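You operate a simulated robot arm through the tools that you are given. There is no shell and no other tool.

The job below is to be done with a simulated robot arm. You get a single attempt, and the scene is never put back.

JOB
Open the iris, park it beside the splitter and fold the mirror down.
Fine: park it between splitter and flip mirror; lever fully wide, magnet off; wind the shift stage back to 0.
Where things are to end (x, y in the base frame): grey iris within 5 cm of [9, 104].

It is judged by the outcome, as a careful person would: the job done as asked, and still so three seconds after it is handed in. It fails if anything else is knocked over, pushed out of place, dropped, spilled or broken. Flat cloth is picked up by pressing the open fingertips on it (5 to 10 N) and closing them slowly along it; thin cloth reads only 2 to 8 mm in the jaws.

ROBOT AND FRAMES
A 7-joint arm with a two-finger parallel gripper, fixed in place. Base frame: the origin is at the foot of the arm, x ahead of it, y to its left, z up; the work surface is at about z = 85. Readings come in cm, degrees, newtons and seconds.
Its first joint turns from -149.0 to 149.0 degrees. Payload 3.5 kg.
The tool frame sits at the grasp point between the pads (the TCP): z along the fingers, y along the line on which they close. The tips reach 2.3 cm beyond it. Largest opening 9.4 cm; finger width 3.8, thickness 1; the body of the gripper, 5.4 by 9.6 cm, starts 3.9 cm behind the TCP.
Orientation is that of the tool frame in the base frame, as [roll, pitch, yaw] about the fixed x, y, z axes, in that order (R = Rz(yaw) Ry(pitch) Rx(roll)). With the fingers straight down and closing along the base's y, the tool's x points along the base's -x, its y along +y and its z along -z.

CONTROLS
- The arm moves only by the tool servo_tool. Its argument "commands" is a list that holds one entry, the list of rows, each a list of 6 numbers: the shift along the tool's x, y, z in cm, then the turn, a rotation vector about the tool's x, y, z in degrees. In form: [[[tx, ty, tz, ax, ay, az], ...]]. A call has 1 to 20 rows; each row is the pose to reach, as a shift and turn from the pose commanded when the call began, along the tool's axes at that moment. "grip" is the closure, from 0 (fully open) to 1 (shut), set as the call begins (left out, the last holds). Rows are played at 5 a second. More than 5 cm and 8.6 degrees between two rows, or a gripper value outside its range, and nothing of the call is played. Where a pose cannot be reached the arm comes as near as it can. A force on the tool above 60 N (or 10 N above the force at the start of the call, whichever is more), or a blocked arm, ends the call early, and 0.2 s more pass. Each finger travels about 15.3 cm/s and halts on what it meets, pressing with about 22 N; the grip force reading is that of the motor and also rises with nothing between the fingers. The clock runs only during rows and for 0.2 s after the last one: add rows that repeat a pose to give the fingers time. It gives the time, the measured TCP pose, the force on the tool (base axes), the opening and the grip force at its end, in the units of the frame above (readings bear some noise), with the torque about the TCP (base axes, N m) and any sound that the robot's microphone picked up, and new pictures: "pictures" is both (left out), scene, wrist or none.
- Cameras (640 x 400 px; columns grow to the right, rows downward): "scene" is fixed at [4.92, 65.09, 167.86]; the picture's right is [0.79, -0.61, 0.00], its down [-0.54, -0.70, -0.46] and it looks along [0.28, 0.36, -0.89] (base axes); focal length 220 px, centre (320, 200). "wrist" rides on the gripper at [8.6, 1.6, -7.5] in the tool frame; the picture's right is [-0.18, 0.98, 0.00], its down [-0.58, -0.11, -0.81] and it looks along [-0.79, -0.15, 0.59] (tool axes); focal length 243 px, centre (320, 200). There is no depth. A picture from a camera that has moved, and an enlarged one, comes with that camera's place and axes in the base frame and with its lens.
- inspect(camera, box): a new picture of the part [left, top, right, bottom] of that camera's present view, enlarged. No time passes.
- finish_job(): hands the job in; it is judged then, once.

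Places have to be worked out from the pictures, the camera data and where the tool is seen. Open the gripper and draw the arm clear of the work before you hand the job in, unless the task says otherwise.

The tools are called after ">>>" by a JSON object that holds its "method" and its "body". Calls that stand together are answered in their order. servo_tool: Moves the arm, as the interface text tells. Its arguments: {"type":"object","properties":{"commands":{"type":"array","items":{"type":"array","items":{"type":"array","items":{"type":"number"}}}},"grip":{"type":"number"},"pictures":{"type":"string","enum":["both","scene","wrist","none"]}},"required":["commands"]} The other tools are called the same way: inspect (camera, box) takes an enlarged picture of a part of a camera's view; finish_job () hands the job in.

At the start:

```text
time: 0.0
ee_pos: [64.43, 88.83, 127.74]
tool_rot: [180.0, 0.1, -180.0]
wrist_force: [0.6, 0.2, 0.7]
ft_torque: [-0.01, -0.01, 0.0]
grip_width: 9.41
grasp_force: 0.1
```

scene: 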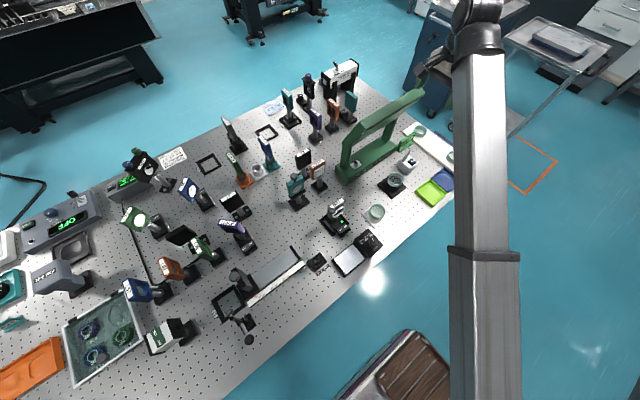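
wrist: 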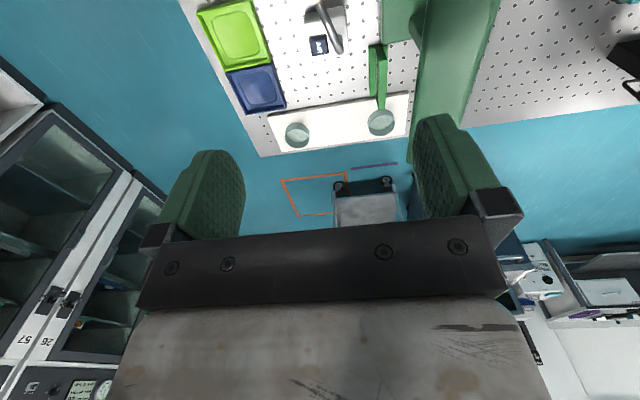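

The scene is crowded with optics; I will look at enlarged pieces of the scene view to identify the iris, splitter, flip mirror, shift stage and magnet before I move.

>>> {"method": "inspect", "body": {"camera": "scene", "box": [100, 120, 260, 220]}}

>>> {"method": "inspect", "body": {"camera": "scene", "box": [220, 50, 380, 150]}}

>>> {"method": "inspect", "body": {"camera": "scene", "box": [220, 140, 380, 240]}}

>>> {"method": "inspect", "body": {"camera": "scene", "box": [100, 190, 260, 290]}}

>>> {"method": "inspect", "body": {"camera": "scene", "box": [200, 230, 400, 355]}}

>>> {"method": "inspect", "body": {"camera": "scene", "box": [0, 180, 200, 400]}}

>>> {"method": "inspect", "body": {"camera": "scene", "box": [330, 80, 490, 220]}}

```text
4.00 times, centred on (180, 170) of scene
camera zoom: at [4.92, 65.09, 167.86], right [0.79, -0.61, 0.0], down [-0.54, -0.7, -0.46], along [0.28, 0.36, -0.89], focal length 878 px, centre (880, 320)
```

zoom: 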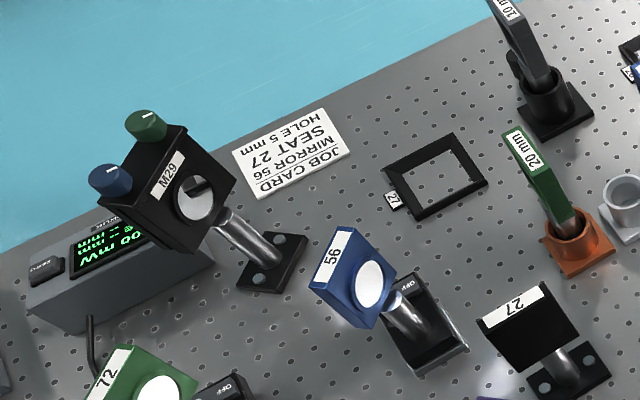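

```text
4.00 times, centred on (300, 100) of scene
camera zoom: at [4.92, 65.09, 167.86], right [0.79, -0.61, 0.0], down [-0.54, -0.7, -0.46], along [0.28, 0.36, -0.89], focal length 878 px, centre (400, 600)
```

zoom: 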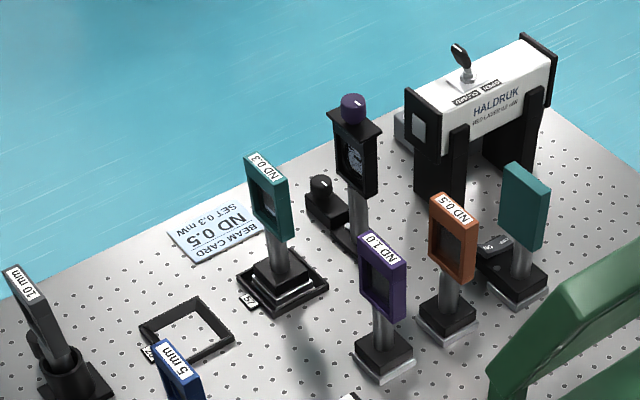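

```text
4.00 times, centred on (300, 190) of scene
camera zoom: at [4.92, 65.09, 167.86], right [0.79, -0.61, 0.0], down [-0.54, -0.7, -0.46], along [0.28, 0.36, -0.89], focal length 878 px, centre (400, 240)
```

zoom: 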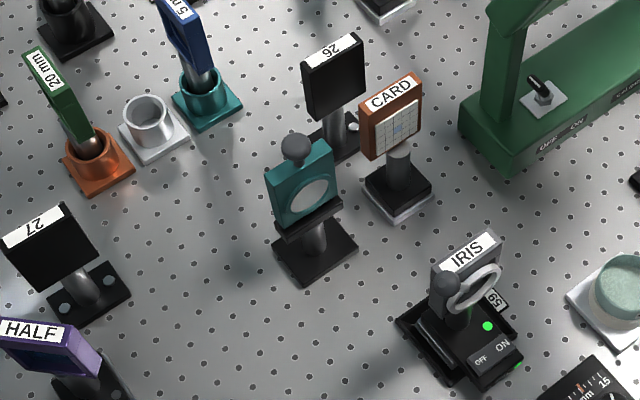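

```text
4.00 times, centred on (180, 240) of scene
camera zoom: at [4.92, 65.09, 167.86], right [0.79, -0.61, 0.0], down [-0.54, -0.7, -0.46], along [0.28, 0.36, -0.89], focal length 878 px, centre (880, 40)
```

zoom: 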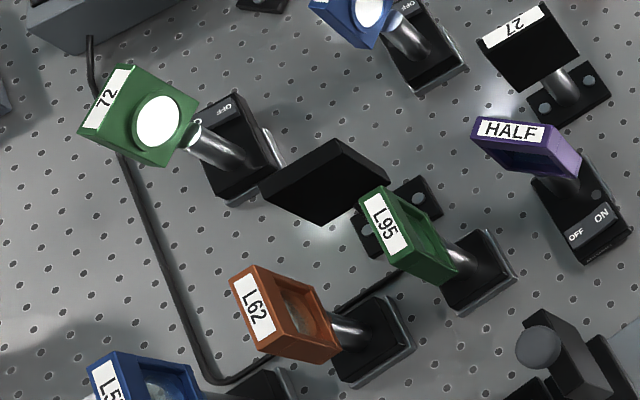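

```text
3.20 times, centred on (300, 292) of scene
camera zoom: at [4.92, 65.09, 167.86], right [0.79, -0.61, 0.0], down [-0.54, -0.7, -0.46], along [0.28, 0.36, -0.89], focal length 703 px, centre (384, -96)
```

zoom: 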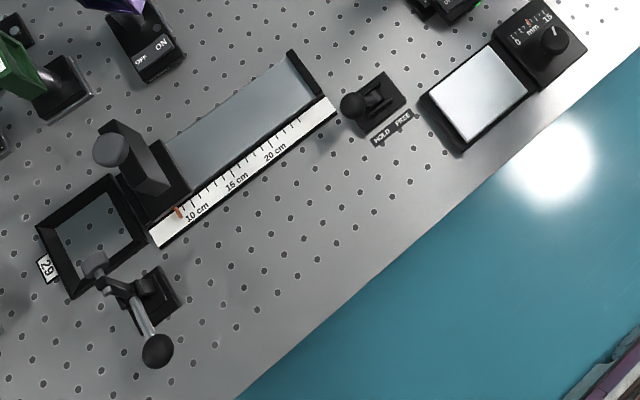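

```text
1.82 times, centred on (100, 290) of scene
camera zoom: at [4.92, 65.09, 167.86], right [0.79, -0.61, 0.0], down [-0.54, -0.7, -0.46], along [0.28, 0.36, -0.89], focal length 399 px, centre (720, 36)
```

zoom: 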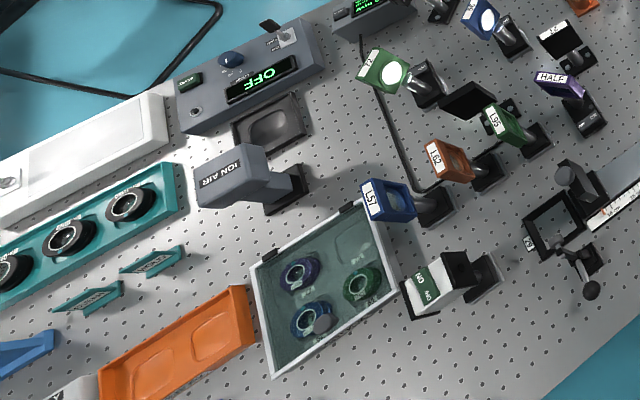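

```text
2.86 times, centred on (410, 150) of scene
camera zoom: at [4.92, 65.09, 167.86], right [0.79, -0.61, 0.0], down [-0.54, -0.7, -0.46], along [0.28, 0.36, -0.89], focal length 628 px, centre (63, 343)
```

zoom: 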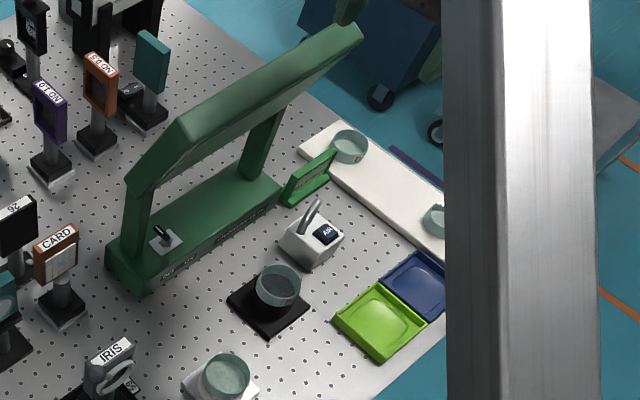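

The iris (label IRIS, magnet ON with green light) is near [28, 87]; the goal projects to an empty spot between HALF and the teal mirror with a ball. I look closer at each item.

>>> {"method": "inspect", "body": {"camera": "scene", "box": [310, 190, 365, 245]}}

>>> {"method": "inspect", "body": {"camera": "scene", "box": [275, 160, 335, 220]}}

>>> {"method": "inspect", "body": {"camera": "scene", "box": [210, 205, 265, 260]}}

>>> {"method": "inspect", "body": {"camera": "scene", "box": [325, 225, 390, 280]}}

>>> {"method": "inspect", "body": {"camera": "scene", "box": [135, 300, 205, 370]}}

>>> {"method": "inspect", "body": {"camera": "scene", "box": [365, 165, 415, 225]}}

>>> {"method": "inspect", "body": {"camera": "scene", "box": [205, 255, 275, 350]}}

```text
7.27 times, centred on (338, 218) of scene
camera zoom: at [4.92, 65.09, 167.86], right [0.79, -0.61, 0.0], down [-0.54, -0.7, -0.46], along [0.28, 0.36, -0.89], focal length 1597 px, centre (193, 73)
```

zoom: 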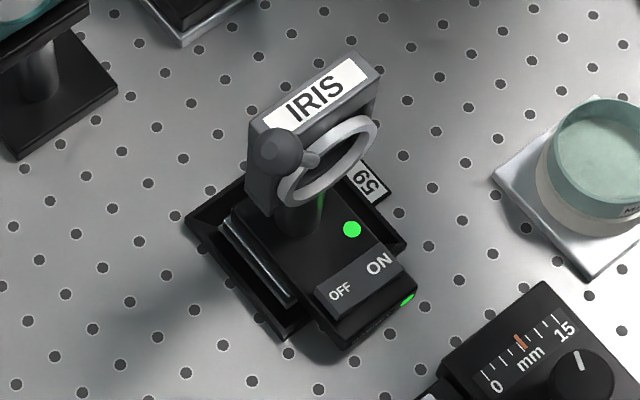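

```text
6.67 times, centred on (305, 190) of scene
camera zoom: at [4.92, 65.09, 167.86], right [0.79, -0.61, 0.0], down [-0.54, -0.7, -0.46], along [0.28, 0.36, -0.89], focal length 1464 px, centre (420, 267)
```

zoom: 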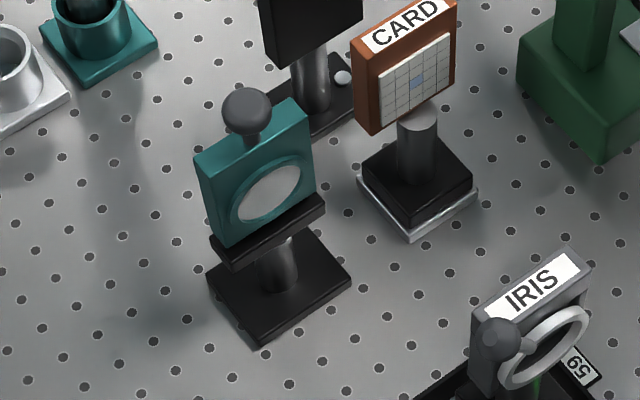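

```text
7.27 times, centred on (238, 232) of scene
camera zoom: at [4.92, 65.09, 167.86], right [0.79, -0.61, 0.0], down [-0.54, -0.7, -0.46], along [0.28, 0.36, -0.89], focal length 1597 px, centre (920, -36)
```

zoom: 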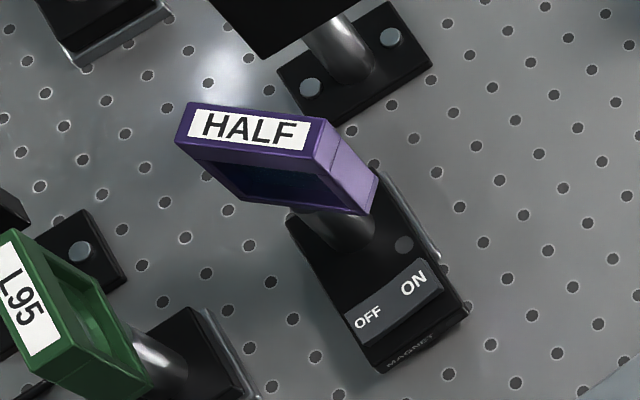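

```text
7.27 times, centred on (358, 252) of scene
camera zoom: at [4.92, 65.09, 167.86], right [0.79, -0.61, 0.0], down [-0.54, -0.7, -0.46], along [0.28, 0.36, -0.89], focal length 1597 px, centre (47, -182)
```

zoom: 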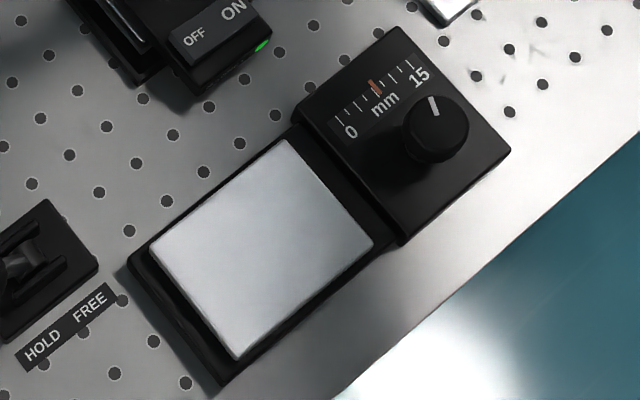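

```text
5.71 times, centred on (170, 335) of scene
camera zoom: at [4.92, 65.09, 167.86], right [0.79, -0.61, 0.0], down [-0.54, -0.7, -0.46], along [0.28, 0.36, -0.89], focal length 1255 px, centre (1177, -571)
```

zoom: 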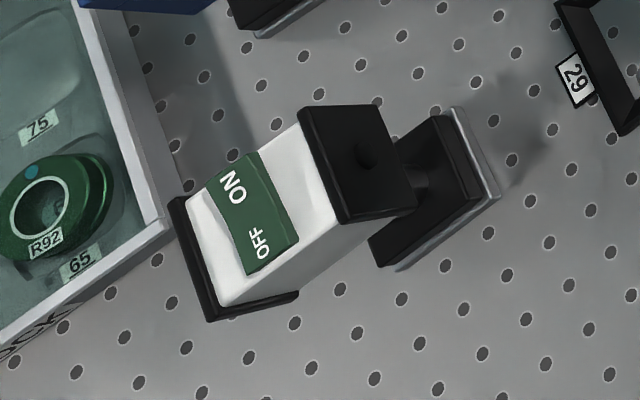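

```text
6.67 times, centred on (390, 195) of scene
camera zoom: at [4.92, 65.09, 167.86], right [0.79, -0.61, 0.0], down [-0.54, -0.7, -0.46], along [0.28, 0.36, -0.89], focal length 1464 px, centre (-147, 233)
```

zoom: 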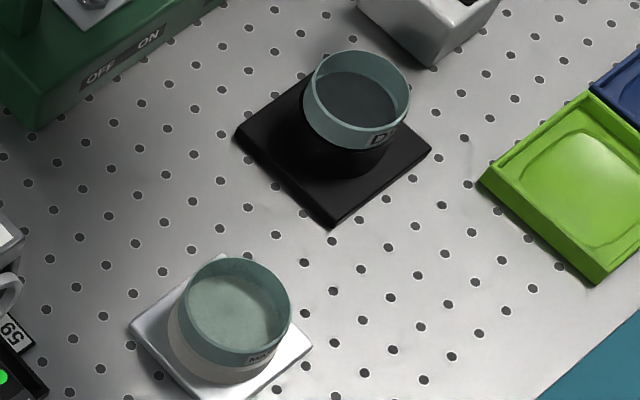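

```text
4.21 times, centred on (240, 302) of scene
camera zoom: at [4.92, 65.09, 167.86], right [0.79, -0.61, 0.0], down [-0.54, -0.7, -0.46], along [0.28, 0.36, -0.89], focal length 925 px, centre (657, -232)
```

zoom: 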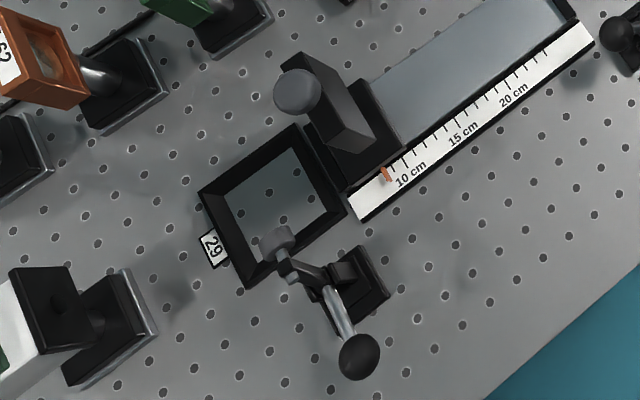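

The iris stands in seat 59 near [28.5, 87], about 20 cm tall, with the magnet ON; splitter HALF is near [-3, 102] and the teal flip mirror near [23, 103]. I swing the tool round to yaw 90° and bring it in front of the iris, high, to look at it.

>>> {"method": "servo_tool", "body": {"commands": [[[3.03, -1.73, 0.8, 0, 0, -7.5], [6.06, -3.46, 1.6, 0, 0, -15], [9.1, -5.2, 2.4, 0, 0, -22.5], [12.1, -6.9, 3.2, 0, 0, -30], [15.2, -8.65, 4, 0, 0, -37.5], [18.2, -10.4, 4.8, 0, 0, -45], [21.2, -12.1, 5.6, 0, 0, -52.5], [24.3, -13.8, 6.4, 0, 0, -60], [27.3, -15.6, 7.2, 0, 0, -67.5], [30.3, -17.3, 8, 0, 0, -75], [33.4, -19, 8.8, 0, 0, -82.5], [36.4, -20.8, 9.6, 0, 0, -90], [36.4, -20.8, 9.6, 0, 0, -90]]], "grip": 0}}

```text
time: 1.3
ee_pos: [48.48, 80.24, 122.11]
tool_rot: [179.4, 0.9, -141.4]
wrist_force: [-12.1, 12.4, -2.9]
ft_torque: [-1.03, -1.34, -1.77]
grip_width: 9.42
grasp_force: 0.0
out of reach, approached as far as the arm can: row 3, 4, 5, 6
stopped in row 6: the force on the tool passed its limit at 93 N (the readings are from after the stop); the commanded pose is now the measured one
camera wrist: at [40.64, 75.94, 129.43], right [-0.47, 0.88, 0.01], down [0.52, 0.26, 0.81], along [0.72, 0.39, -0.58], focal length 243 px, centre (320, 200)
```

scene: 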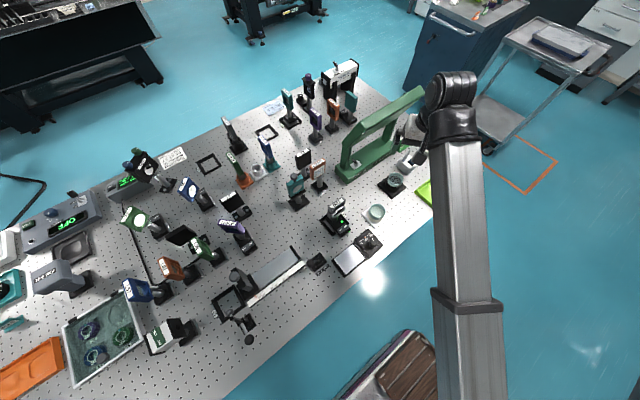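
wrist: 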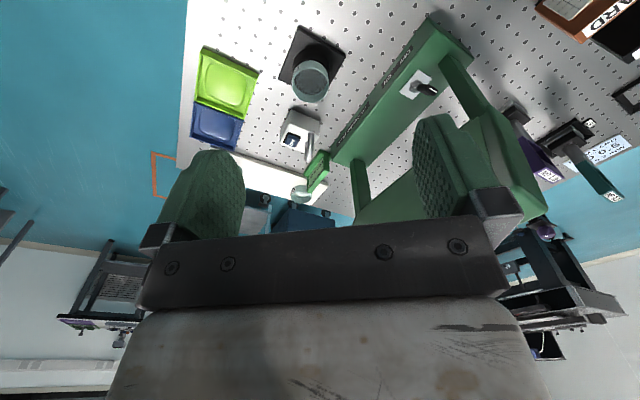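

The tool met something (93 N) near the green arch, so I stop and look closely at where the gripper is relative to it before moving away.

>>> {"method": "inspect", "body": {"camera": "scene", "box": [330, 70, 490, 200]}}

>>> {"method": "inspect", "body": {"camera": "wrist", "box": [320, 0, 640, 260]}}

```text
3.08 times, centred on (410, 135) of scene
camera zoom: at [4.92, 65.09, 167.86], right [0.79, -0.61, 0.0], down [-0.54, -0.7, -0.46], along [0.28, 0.36, -0.89], focal length 676 px, centre (43, 400)
```

zoom: 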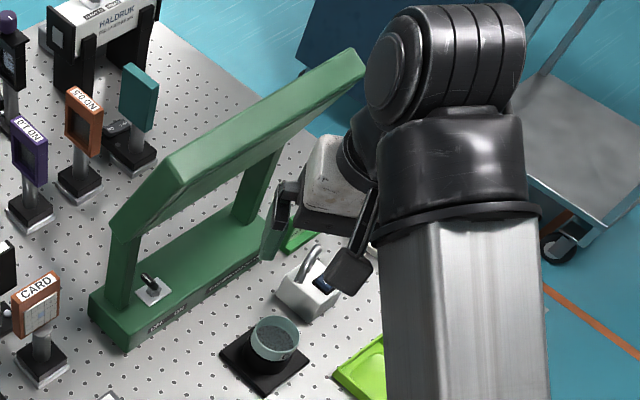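

```text
1.54 times, centred on (480, 130) of wrist
camera zoom: at [40.64, 75.94, 129.43], right [-0.47, 0.88, 0.01], down [0.52, 0.26, 0.81], along [0.72, 0.39, -0.58], focal length 373 px, centre (74, 308)
```

zoom: 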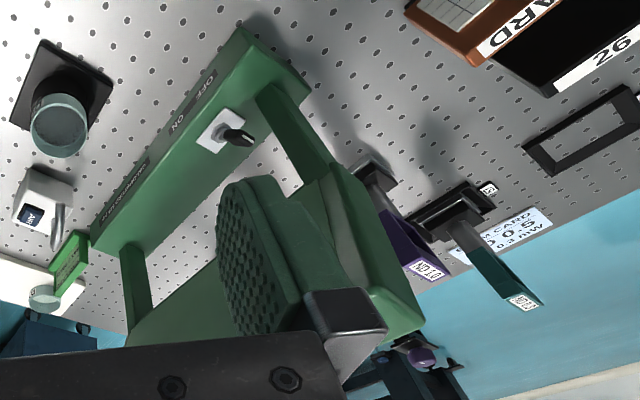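

By my estimate the arch beam is at y≈101, z≈112, well clear of the fingers (y≈84, z≈120), so the force peak may have been the arm itself near its limit. I hold still to read the forces at rest.

>>> {"method": "servo_tool", "body": {"commands": [[[0, 0, 0, 0, 0, 0], [0, 0, 0, 0, 0, 0]]], "pictures": "scene"}}

```text
time: 1.9
ee_pos: [48.5, 80.06, 121.97]
tool_rot: [179.6, 1.1, -141.3]
wrist_force: [-19.7, 20.3, -9.5]
ft_torque: [-1.2, -2.54, -2.66]
grip_width: 9.4
grasp_force: 0.0
```

scene: 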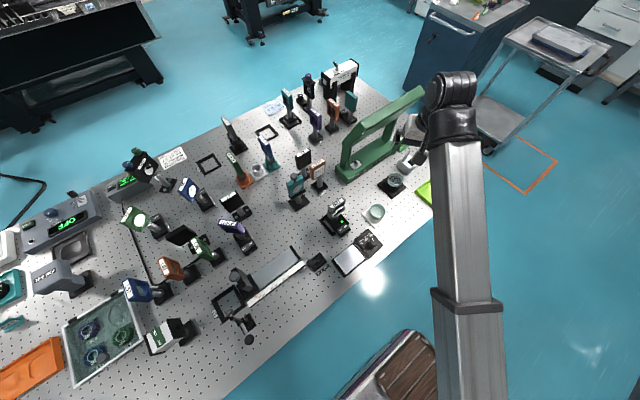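

There is a steady ~30 N push from the +x/−y side where the forearm is, so the hand is pressing against the arm's own forearm. I turn the yaw back a little and see whether the push goes away.

>>> {"method": "servo_tool", "body": {"commands": [[[0, 0, 0, 0, 0, 5], [0, 0, 0, 0, 0, 10], [0, 0, 0, 0, 0, 15], [0, 0, 0, 0, 0, 15]]], "pictures": "scene"}}

```text
time: 2.9
ee_pos: [48.56, 80.15, 122.07]
tool_rot: [179.3, 0.7, -156.2]
wrist_force: [-0.4, 0.0, 0.9]
ft_torque: [0.0, 0.0, 0.04]
grip_width: 9.39
grasp_force: 0.0
```

scene: 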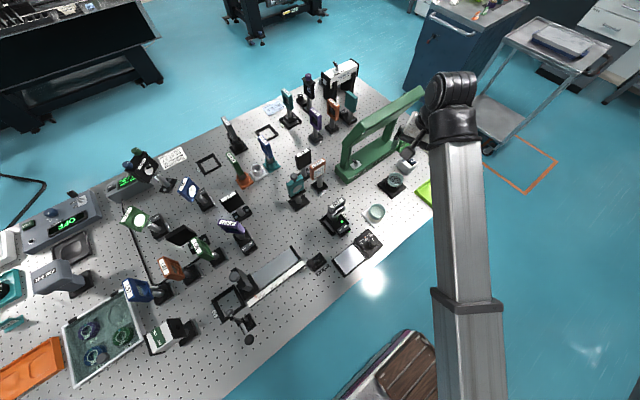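

Turning back freed it: it was the wrist camera housing touching the forearm. I tilt the tool outward (about tool y) to gain clearance before yawing round again.

>>> {"method": "servo_tool", "body": {"commands": [[[0, 0, 0, 0, -6, 0], [0, 0, 0, 0, -12, 0], [0, 0, 0, 0, -18, 0], [0, 0, 0, 0, -25, 0], [0, 0, 0, 0, -25, 0]]], "pictures": "scene"}}

```text
time: 4.1
ee_pos: [48.48, 80.17, 122.14]
tool_rot: [179.2, 25.8, -156.5]
wrist_force: [0.0, -0.2, -0.2]
ft_torque: [-0.02, 0.0, -0.05]
grip_width: 9.39
grasp_force: 0.0
```

scene: 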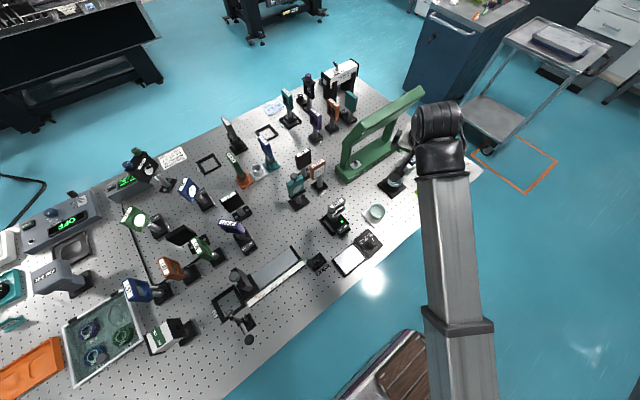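

Tilt worked with no contact. Now I yaw to face +y and come to about [27, 72, 113] to see the iris from the front.

>>> {"method": "servo_tool", "body": {"commands": [[[2.74, 0.12, -0.2, -3.21, 0.09, -6.65], [5.48, 0.23, -0.4, -6.42, 0.19, -13.3], [8.22, 0.35, -0.6, -9.63, 0.28, -19.97], [10.96, 0.47, -0.8, -12.84, 0.37, -26.6], [13.7, 0.58, -1.0, -16.06, 0.47, -33.3], [16.4, 0.7, -1.2, -19.3, 0.56, -39.9], [19.2, 0.82, -1.4, -22.5, 0.65, -46.6], [21.9, 0.93, -1.6, -25.7, 0.75, -53.2], [24.65, 1.05, -1.81, -28.9, 0.84, -59.9], [24.65, 1.05, -1.81, -28.9, 0.84, -59.9]]], "pictures": "both"}}

```text
time: 6.3
ee_pos: [27.11, 72.02, 113.11]
tool_rot: [179.2, 25.8, -89.8]
wrist_force: [0.0, -0.3, 0.3]
ft_torque: [0.0, -0.02, 0.01]
grip_width: 9.4
grasp_force: 0.1
camera wrist: at [25.46, 60.87, 116.07], right [-0.98, 0.16, 0.09], down [0.12, 0.17, 0.98], along [0.14, 0.97, -0.19], focal length 243 px, centre (320, 200)
```

scene: 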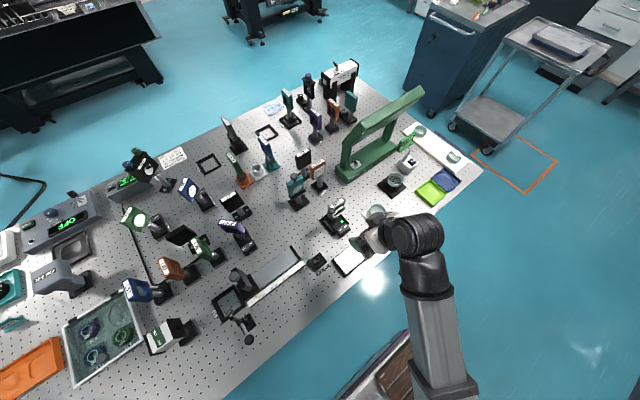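
wrist: 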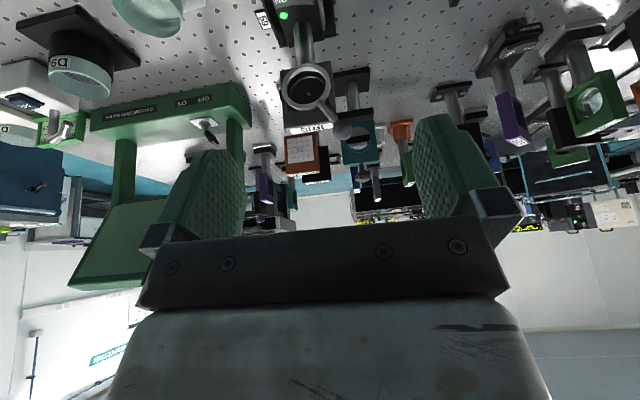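

This gives a clear (upside-down) front view of the iris. I zoom in on it, the flip mirror and the splitter.

>>> {"method": "inspect", "body": {"camera": "wrist", "box": [240, 0, 400, 160]}}

>>> {"method": "inspect", "body": {"camera": "wrist", "box": [265, 40, 365, 140]}}

>>> {"method": "inspect", "body": {"camera": "wrist", "box": [460, 0, 640, 160]}}

```text
2.50 times, centred on (320, 80) of wrist
camera zoom: at [25.46, 60.87, 116.07], right [-0.98, 0.16, 0.09], down [0.12, 0.17, 0.98], along [0.14, 0.97, -0.19], focal length 606 px, centre (320, 500)
```

zoom: 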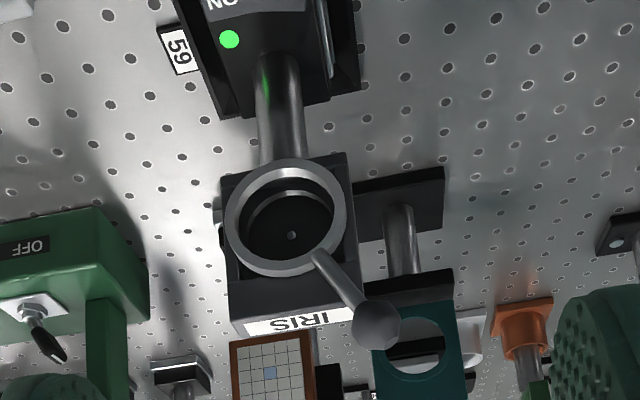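

```text
4.00 times, centred on (315, 90) of wrist
camera zoom: at [25.46, 60.87, 116.07], right [-0.98, 0.16, 0.09], down [0.12, 0.17, 0.98], along [0.14, 0.97, -0.19], focal length 970 px, centre (340, 640)
```

zoom: 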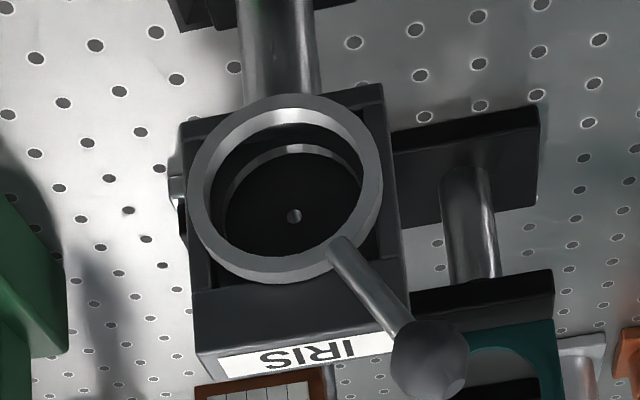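

```text
2.50 times, centred on (550, 80) of wrist
camera zoom: at [25.46, 60.87, 116.07], right [-0.98, 0.16, 0.09], down [0.12, 0.17, 0.98], along [0.14, 0.97, -0.19], focal length 606 px, centre (-255, 500)
```

zoom: 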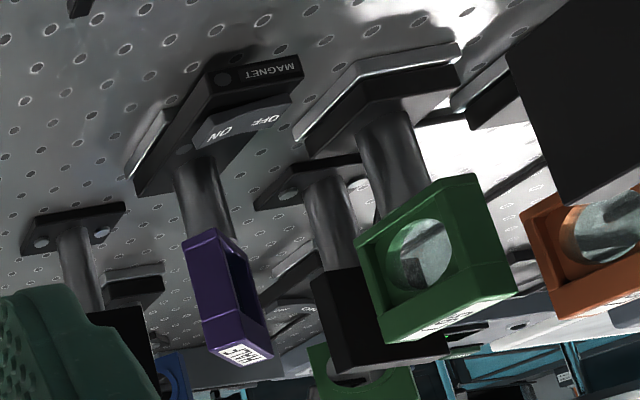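

The iris is nearly shut, with its ball lever pointing up and toward −x: ring centre about [29.3, 85.5, 98], ball about [25.9, 85.5, 103.5]. I zoom in more for wide/closed marks and check the flip mirror and the magnet rocker.

>>> {"method": "inspect", "body": {"camera": "wrist", "box": [280, 60, 350, 140]}}

>>> {"method": "inspect", "body": {"camera": "wrist", "box": [265, 0, 345, 50]}}

>>> {"method": "inspect", "body": {"camera": "wrist", "box": [325, 60, 405, 210]}}

>>> {"method": "inspect", "body": {"camera": "scene", "box": [325, 195, 355, 215]}}

>>> {"method": "inspect", "body": {"camera": "scene", "box": [285, 168, 317, 212]}}

```text
5.00 times, centred on (315, 100) of wrist
camera zoom: at [25.46, 60.87, 116.07], right [-0.98, 0.16, 0.09], down [0.12, 0.17, 0.98], along [0.14, 0.97, -0.19], focal length 1213 px, centre (345, 700)
```

zoom: 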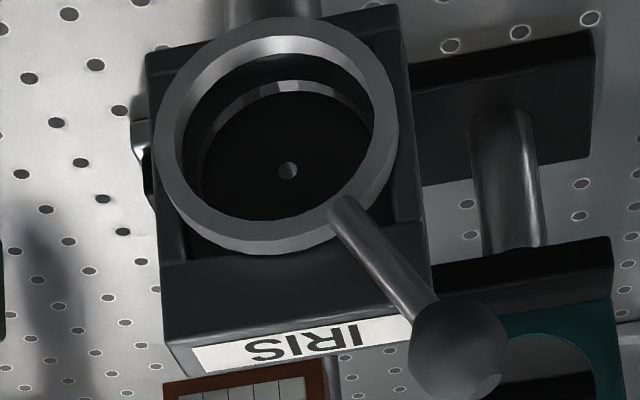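

```text
8.00 times, centred on (305, 25) of wrist
camera zoom: at [25.46, 60.87, 116.07], right [-0.98, 0.16, 0.09], down [0.12, 0.17, 0.98], along [0.14, 0.97, -0.19], focal length 1941 px, centre (440, 1600)
```

zoom: 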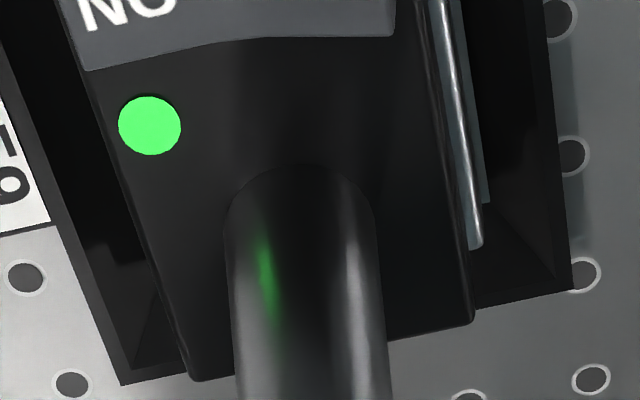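

```text
2.67 times, centred on (365, 135) of wrist
camera zoom: at [25.46, 60.87, 116.07], right [-0.98, 0.16, 0.09], down [0.12, 0.17, 0.98], along [0.14, 0.97, -0.19], focal length 647 px, centre (200, 373)
```

zoom: 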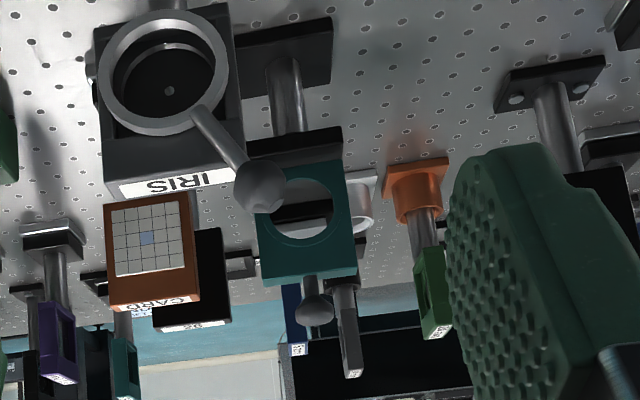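

```text
16.00 times, centred on (340, 205) of scene
camera zoom: at [4.92, 65.09, 167.86], right [0.79, -0.61, 0.0], down [-0.54, -0.7, -0.46], along [0.28, 0.36, -0.89], focal length 3514 px, centre (0, 120)
```

zoom: 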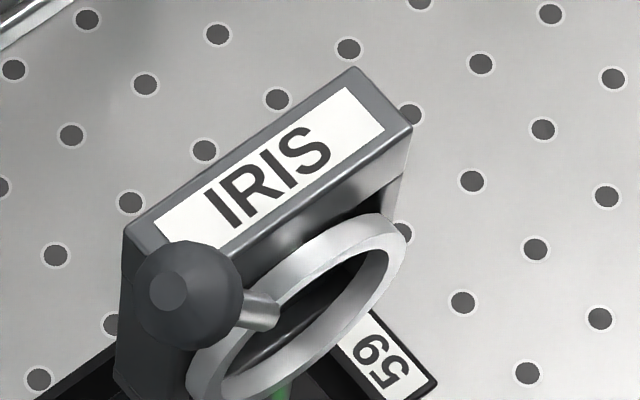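

```text
9.09 times, centred on (301, 190) of scene
camera zoom: at [4.92, 65.09, 167.86], right [0.79, -0.61, 0.0], down [-0.54, -0.7, -0.46], along [0.28, 0.36, -0.89], focal length 1997 px, centre (493, 291)
```

zoom: 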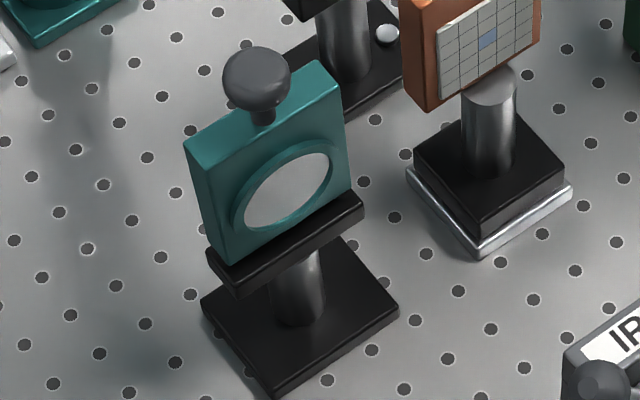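

No wide/closed text is visible, but the aperture is a pinhole, so the lever is at its closed end. I close the fingers and set the tips beside the ball on its −x side at about [22.5, 85.5, 105.6], ready to push it over toward +x.

>>> {"method": "servo_tool", "body": {"commands": [[[-2.7, 1.12, 2.18, 0, 0, 0], [-5.4, 2.25, 4.36, 0, 0, 0], [-8.1, 3.4, 6.54, 0, 0, 0], [-10.8, 4.5, 8.72, 0, 0, 0], [-9.85, 4.46, 10.7, 0, 0, 0], [-8.89, 4.42, 12.68, 0, 0, 0], [-8.89, 4.42, 12.68, 0, 0, 0]]], "grip": 1, "pictures": "both"}}

```text
time: 7.9
ee_pos: [22.54, 85.44, 105.49]
tool_rot: [179.3, 25.8, -90.0]
wrist_force: [0.2, -0.6, -0.3]
ft_torque: [0.02, 0.0, 0.02]
grip_width: 0.02
grasp_force: 21.9
camera wrist: at [20.85, 74.4, 108.46], right [-0.98, 0.16, 0.09], down [0.12, 0.17, 0.98], along [0.14, 0.97, -0.19], focal length 243 px, centre (320, 200)
```

scene: 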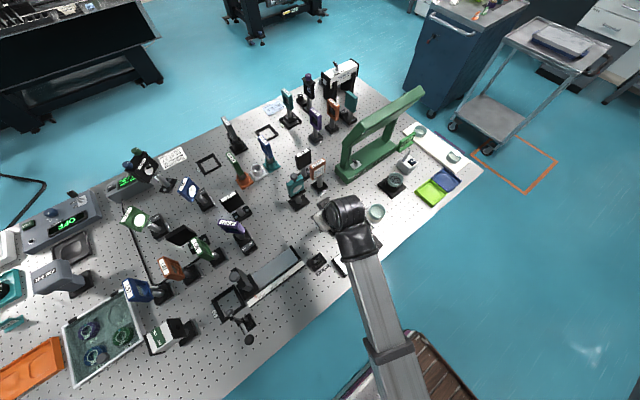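
wrist: 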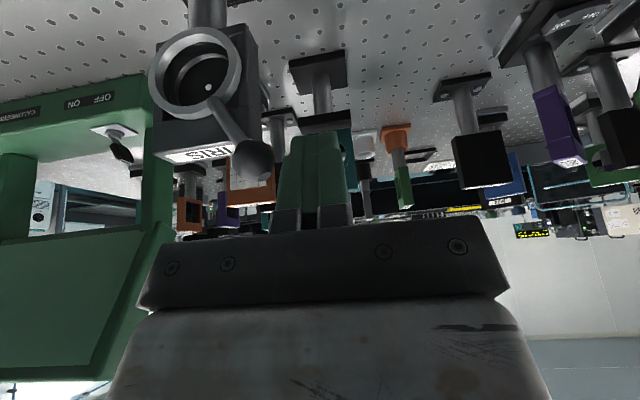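

The ball is confirmed at about [25.7, 85.5, 103.8] with the fingertips just left of it. I push gently toward +x in small steps and watch the force.

>>> {"method": "servo_tool", "body": {"commands": [[[0, -0.5, 0, 0, 0, 0], [0, -1.0, 0, 0, 0, 0], [0, -1.4, 0, 0, 0, 0], [0, -1.8, 0, 0, 0, 0], [0, -2.2, 0, 0, 0, 0], [0, -2.2, 0, 0, 0, 0]]], "pictures": "wrist"}}

```text
time: 9.3
ee_pos: [24.63, 85.36, 105.52]
tool_rot: [179.2, 25.8, -90.0]
wrist_force: [-0.7, 0.1, 0.4]
ft_torque: [0.0, -0.02, 0.01]
grip_width: 0.01
grasp_force: 22.7
camera wrist: at [23.04, 74.39, 108.47], right [-0.98, 0.16, 0.09], down [0.12, 0.17, 0.98], along [0.14, 0.97, -0.19], focal length 243 px, centre (320, 200)
```

wrist: 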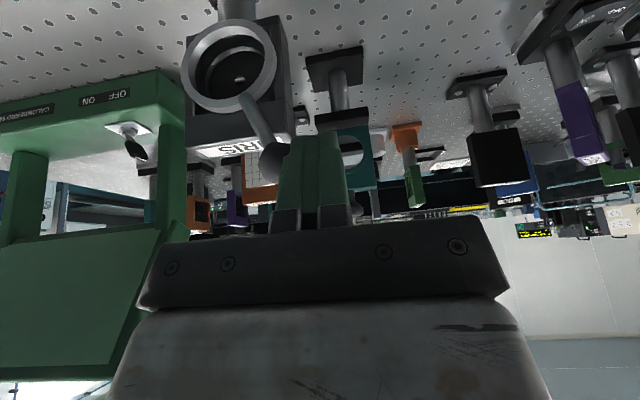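

>>> {"method": "inspect", "body": {"camera": "wrist", "box": [170, 10, 330, 190]}}

```text
2.22 times, centred on (250, 100) of wrist
camera zoom: at [23.04, 74.39, 108.47], right [-0.98, 0.16, 0.09], down [0.12, 0.17, 0.98], along [0.14, 0.97, -0.19], focal length 539 px, centre (476, 422)
```

zoom: 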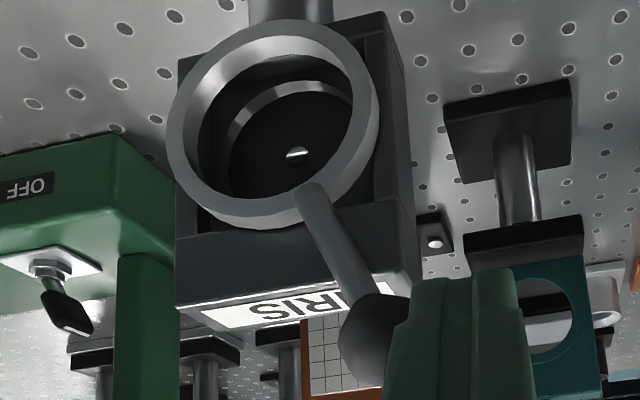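

The lever is moving freely (0.7 N) and the aperture seems slightly larger. I keep pushing along the arc toward +x.

>>> {"method": "servo_tool", "body": {"commands": [[[0, -0.5, 0, 0, 0, 0], [0, -1.0, 0, 0, 0, 0], [0, -1.5, 0, 0, 0, 0], [0, -2.0, 0, 0, 0, 0], [0, -2.5, 0, 0, 0, 0], [0, -3.0, 0, 0, 0, 0], [0, -3.0, 0, 0, 0, 0]]], "pictures": "wrist"}}

>>> {"method": "inspect", "body": {"camera": "wrist", "box": [170, 10, 330, 190]}}

```text
time: 10.9
ee_pos: [27.65, 85.52, 105.56]
tool_rot: [179.2, 25.8, -90.0]
wrist_force: [-0.3, -0.2, -0.4]
ft_torque: [-0.02, 0.02, 0.02]
grip_width: 0.01
grasp_force: 22.0
camera wrist: at [26.04, 74.42, 108.45], right [-0.98, 0.16, 0.09], down [0.12, 0.17, 0.98], along [0.14, 0.97, -0.19], focal length 243 px, centre (320, 200)
```

wrist: 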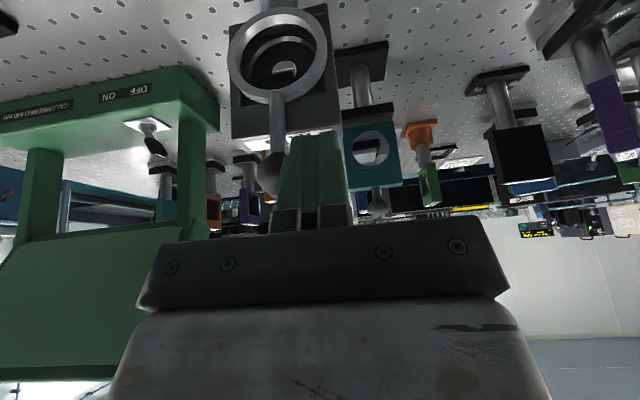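

```text
2.22 times, centred on (250, 100) of wrist
camera zoom: at [26.04, 74.42, 108.45], right [-0.98, 0.16, 0.09], down [0.12, 0.17, 0.98], along [0.14, 0.97, -0.19], focal length 539 px, centre (476, 422)
```

zoom: 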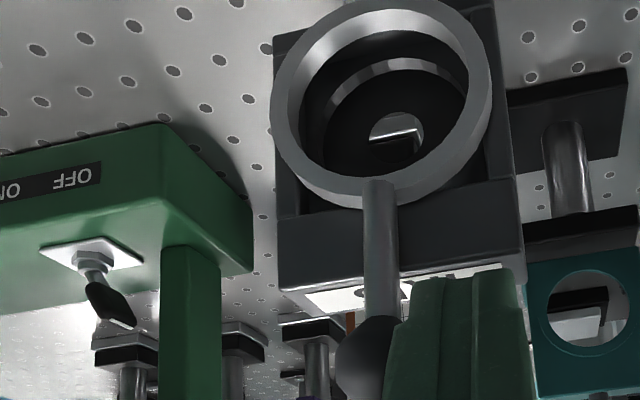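

Aperture is growing with the lever now vertical, so +x is the opening direction. I continue pushing.

>>> {"method": "servo_tool", "body": {"commands": [[[0, -0.5, 0, 0, 0, 0], [0, -1.0, 0, 0, 0, 0], [0, -1.5, 0, 0, 0, 0], [0, -2.0, 0, 0, 0, 0], [0, -2.5, 0, 0, 0, 0], [0, -3.0, 0, 0, 0, 0], [0, -3.0, 0, 0, 0, 0]]], "pictures": "wrist"}}

>>> {"method": "inspect", "body": {"camera": "wrist", "box": [200, 0, 400, 190]}}

```text
time: 12.5
ee_pos: [30.6, 85.57, 105.41]
tool_rot: [179.3, 25.8, -90.0]
wrist_force: [0.5, 0.0, -0.2]
ft_torque: [0.0, -0.01, -0.02]
grip_width: 0.01
grasp_force: 22.1
camera wrist: at [29.01, 74.46, 108.43], right [-0.98, 0.16, 0.09], down [0.12, 0.17, 0.98], along [0.14, 0.97, -0.19], focal length 243 px, centre (320, 200)
```

wrist: 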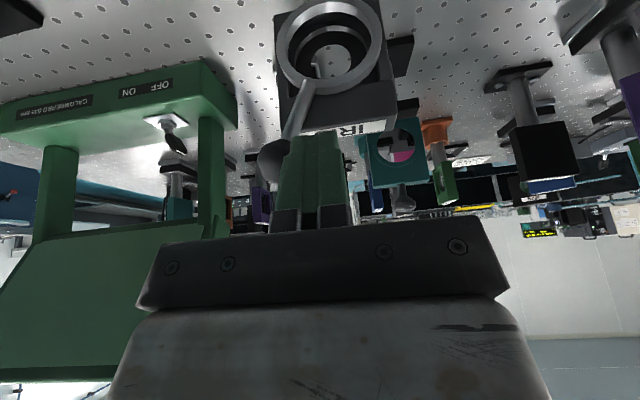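

```text
2.11 times, centred on (300, 95) of wrist
camera zoom: at [29.01, 74.46, 108.43], right [-0.98, 0.16, 0.09], down [0.12, 0.17, 0.98], along [0.14, 0.97, -0.19], focal length 511 px, centre (362, 421)
```

zoom: 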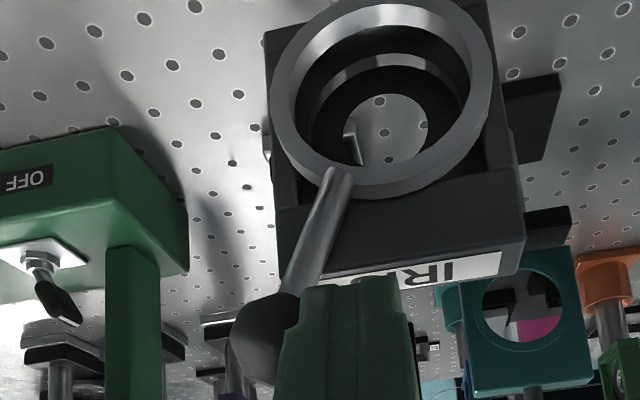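

It keeps opening: aperture is now about half. I push on a bit further and watch for the stop.

>>> {"method": "servo_tool", "body": {"commands": [[[0, -0.4, 0, 0, 0, 0], [0, -0.8, 0, 0, 0, 0], [0, -1.2, 0, 0, 0, 0], [0, -1.6, 0, 0, 0, 0], [0, -1.6, 0, 0, 0, 0]]], "pictures": "wrist"}}

>>> {"method": "inspect", "body": {"camera": "wrist", "box": [200, 0, 400, 190]}}

```text
time: 13.7
ee_pos: [32.13, 85.64, 105.55]
tool_rot: [179.2, 25.7, -90.0]
wrist_force: [0.5, -0.8, 0.2]
ft_torque: [0.02, 0.04, 0.0]
grip_width: 0.0
grasp_force: 21.7
camera wrist: at [30.59, 74.49, 108.39], right [-0.98, 0.16, 0.09], down [0.12, 0.17, 0.98], along [0.14, 0.97, -0.19], focal length 243 px, centre (320, 200)
```

wrist: 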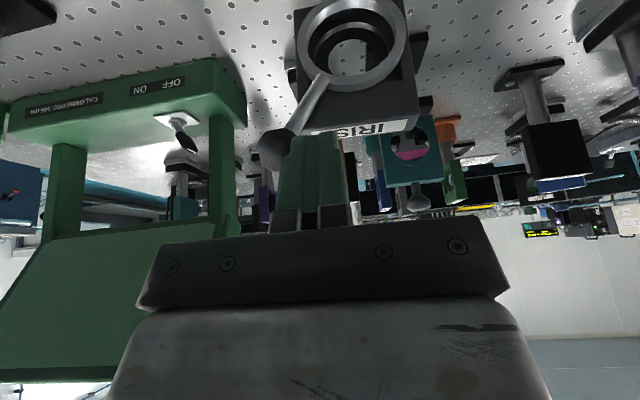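

```text
2.11 times, centred on (300, 95) of wrist
camera zoom: at [30.59, 74.49, 108.39], right [-0.98, 0.16, 0.09], down [0.12, 0.17, 0.98], along [0.14, 0.97, -0.19], focal length 511 px, centre (362, 421)
```

zoom: 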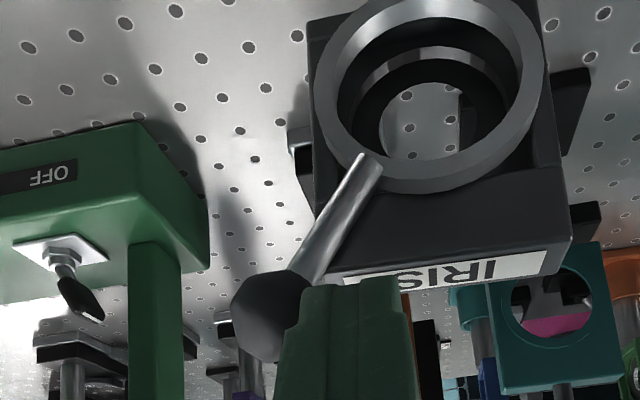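

Aperture is about three quarters; the ball is now right of the body's top corner. I push further right and then slightly down along the lever's arc.

>>> {"method": "servo_tool", "body": {"commands": [[[0, -0.4, 0, 0, 0, 0], [0, -0.8, 0, 0, 0, 0], [0, -1.3, 0, 0, 0, 0], [0.13, -1.5, 0.27, 0, 0, 0], [0.26, -1.7, 0.54, 0, 0, 0], [0.26, -1.7, 0.54, 0, 0, 0]]], "pictures": "wrist"}}

>>> {"method": "inspect", "body": {"camera": "wrist", "box": [220, 0, 420, 190]}}

```text
time: 15.1
ee_pos: [33.95, 85.66, 104.91]
tool_rot: [179.1, 25.8, -90.0]
wrist_force: [-0.6, -0.4, 1.7]
ft_torque: [-0.04, 0.0, 0.01]
grip_width: 0.0
grasp_force: 22.0
camera wrist: at [32.33, 74.47, 107.82], right [-0.98, 0.16, 0.09], down [0.12, 0.17, 0.98], along [0.14, 0.97, -0.19], focal length 243 px, centre (320, 200)
```

wrist: 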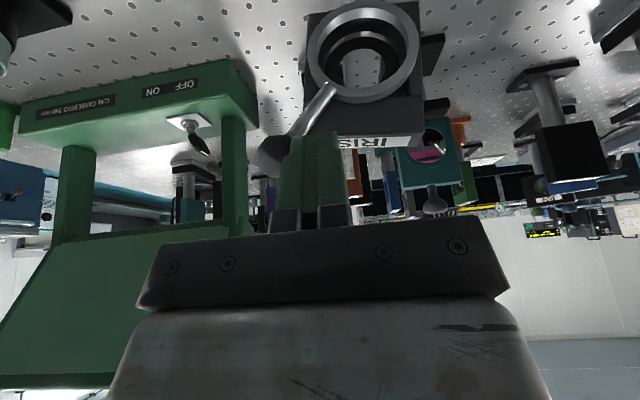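

```text
2.11 times, centred on (320, 95) of wrist
camera zoom: at [32.33, 74.47, 107.82], right [-0.98, 0.16, 0.09], down [0.12, 0.17, 0.98], along [0.14, 0.97, -0.19], focal length 511 px, centre (320, 421)
```

zoom: 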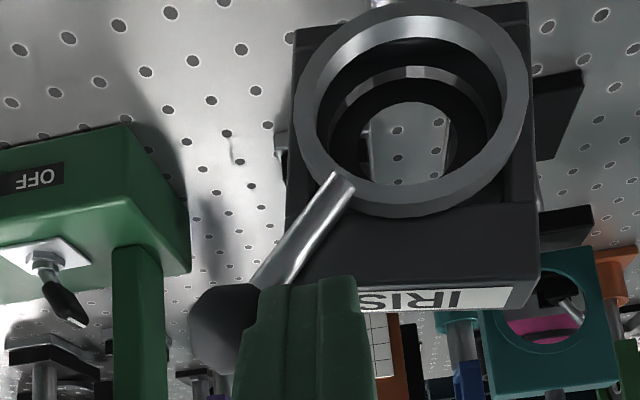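

I need a cleaner measure of the aperture, so I zoom in on the ring.

>>> {"method": "inspect", "body": {"camera": "wrist", "box": [300, 0, 430, 100]}}

```text
4.00 times, centred on (365, 50) of wrist
camera zoom: at [32.33, 74.47, 107.82], right [-0.98, 0.16, 0.09], down [0.12, 0.17, 0.98], along [0.14, 0.97, -0.19], focal length 970 px, centre (140, 800)
```

zoom: 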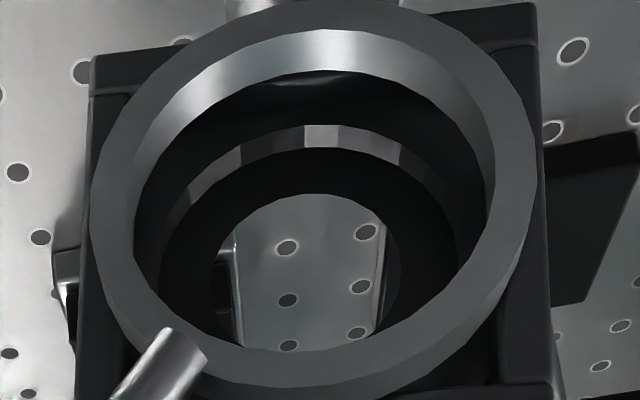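

The ring centre seems to have shifted from x≈29.4 to ≈31, so the lever may have hit its stop and the iris slid with it. I look at the iris from the scene camera before doing anything else.

>>> {"method": "inspect", "body": {"camera": "scene", "box": [290, 180, 390, 250]}}

>>> {"method": "inspect", "body": {"camera": "wrist", "box": [240, 0, 480, 150]}}

```text
5.71 times, centred on (340, 215) of scene
camera zoom: at [4.92, 65.09, 167.86], right [0.79, -0.61, 0.0], down [-0.54, -0.7, -0.46], along [0.28, 0.36, -0.89], focal length 1255 px, centre (206, 114)
```

zoom: 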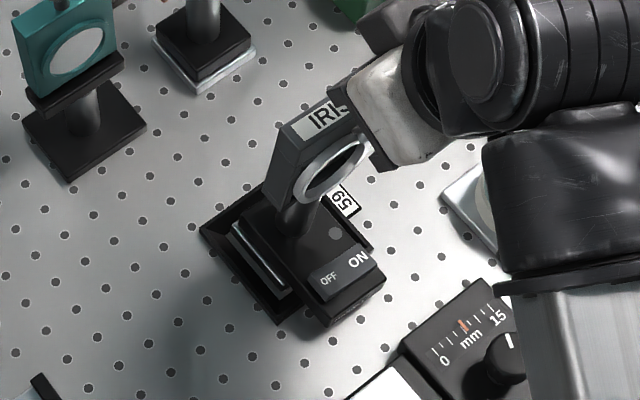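

```text
2.67 times, centred on (360, 75) of wrist
camera zoom: at [32.33, 74.47, 107.82], right [-0.98, 0.16, 0.09], down [0.12, 0.17, 0.98], along [0.14, 0.97, -0.19], focal length 647 px, centre (213, 533)
```

zoom: 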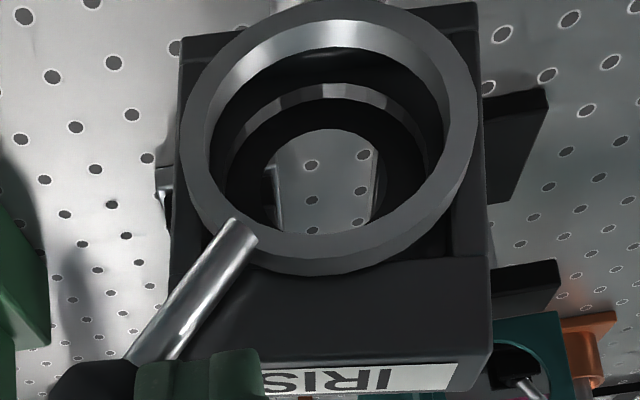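

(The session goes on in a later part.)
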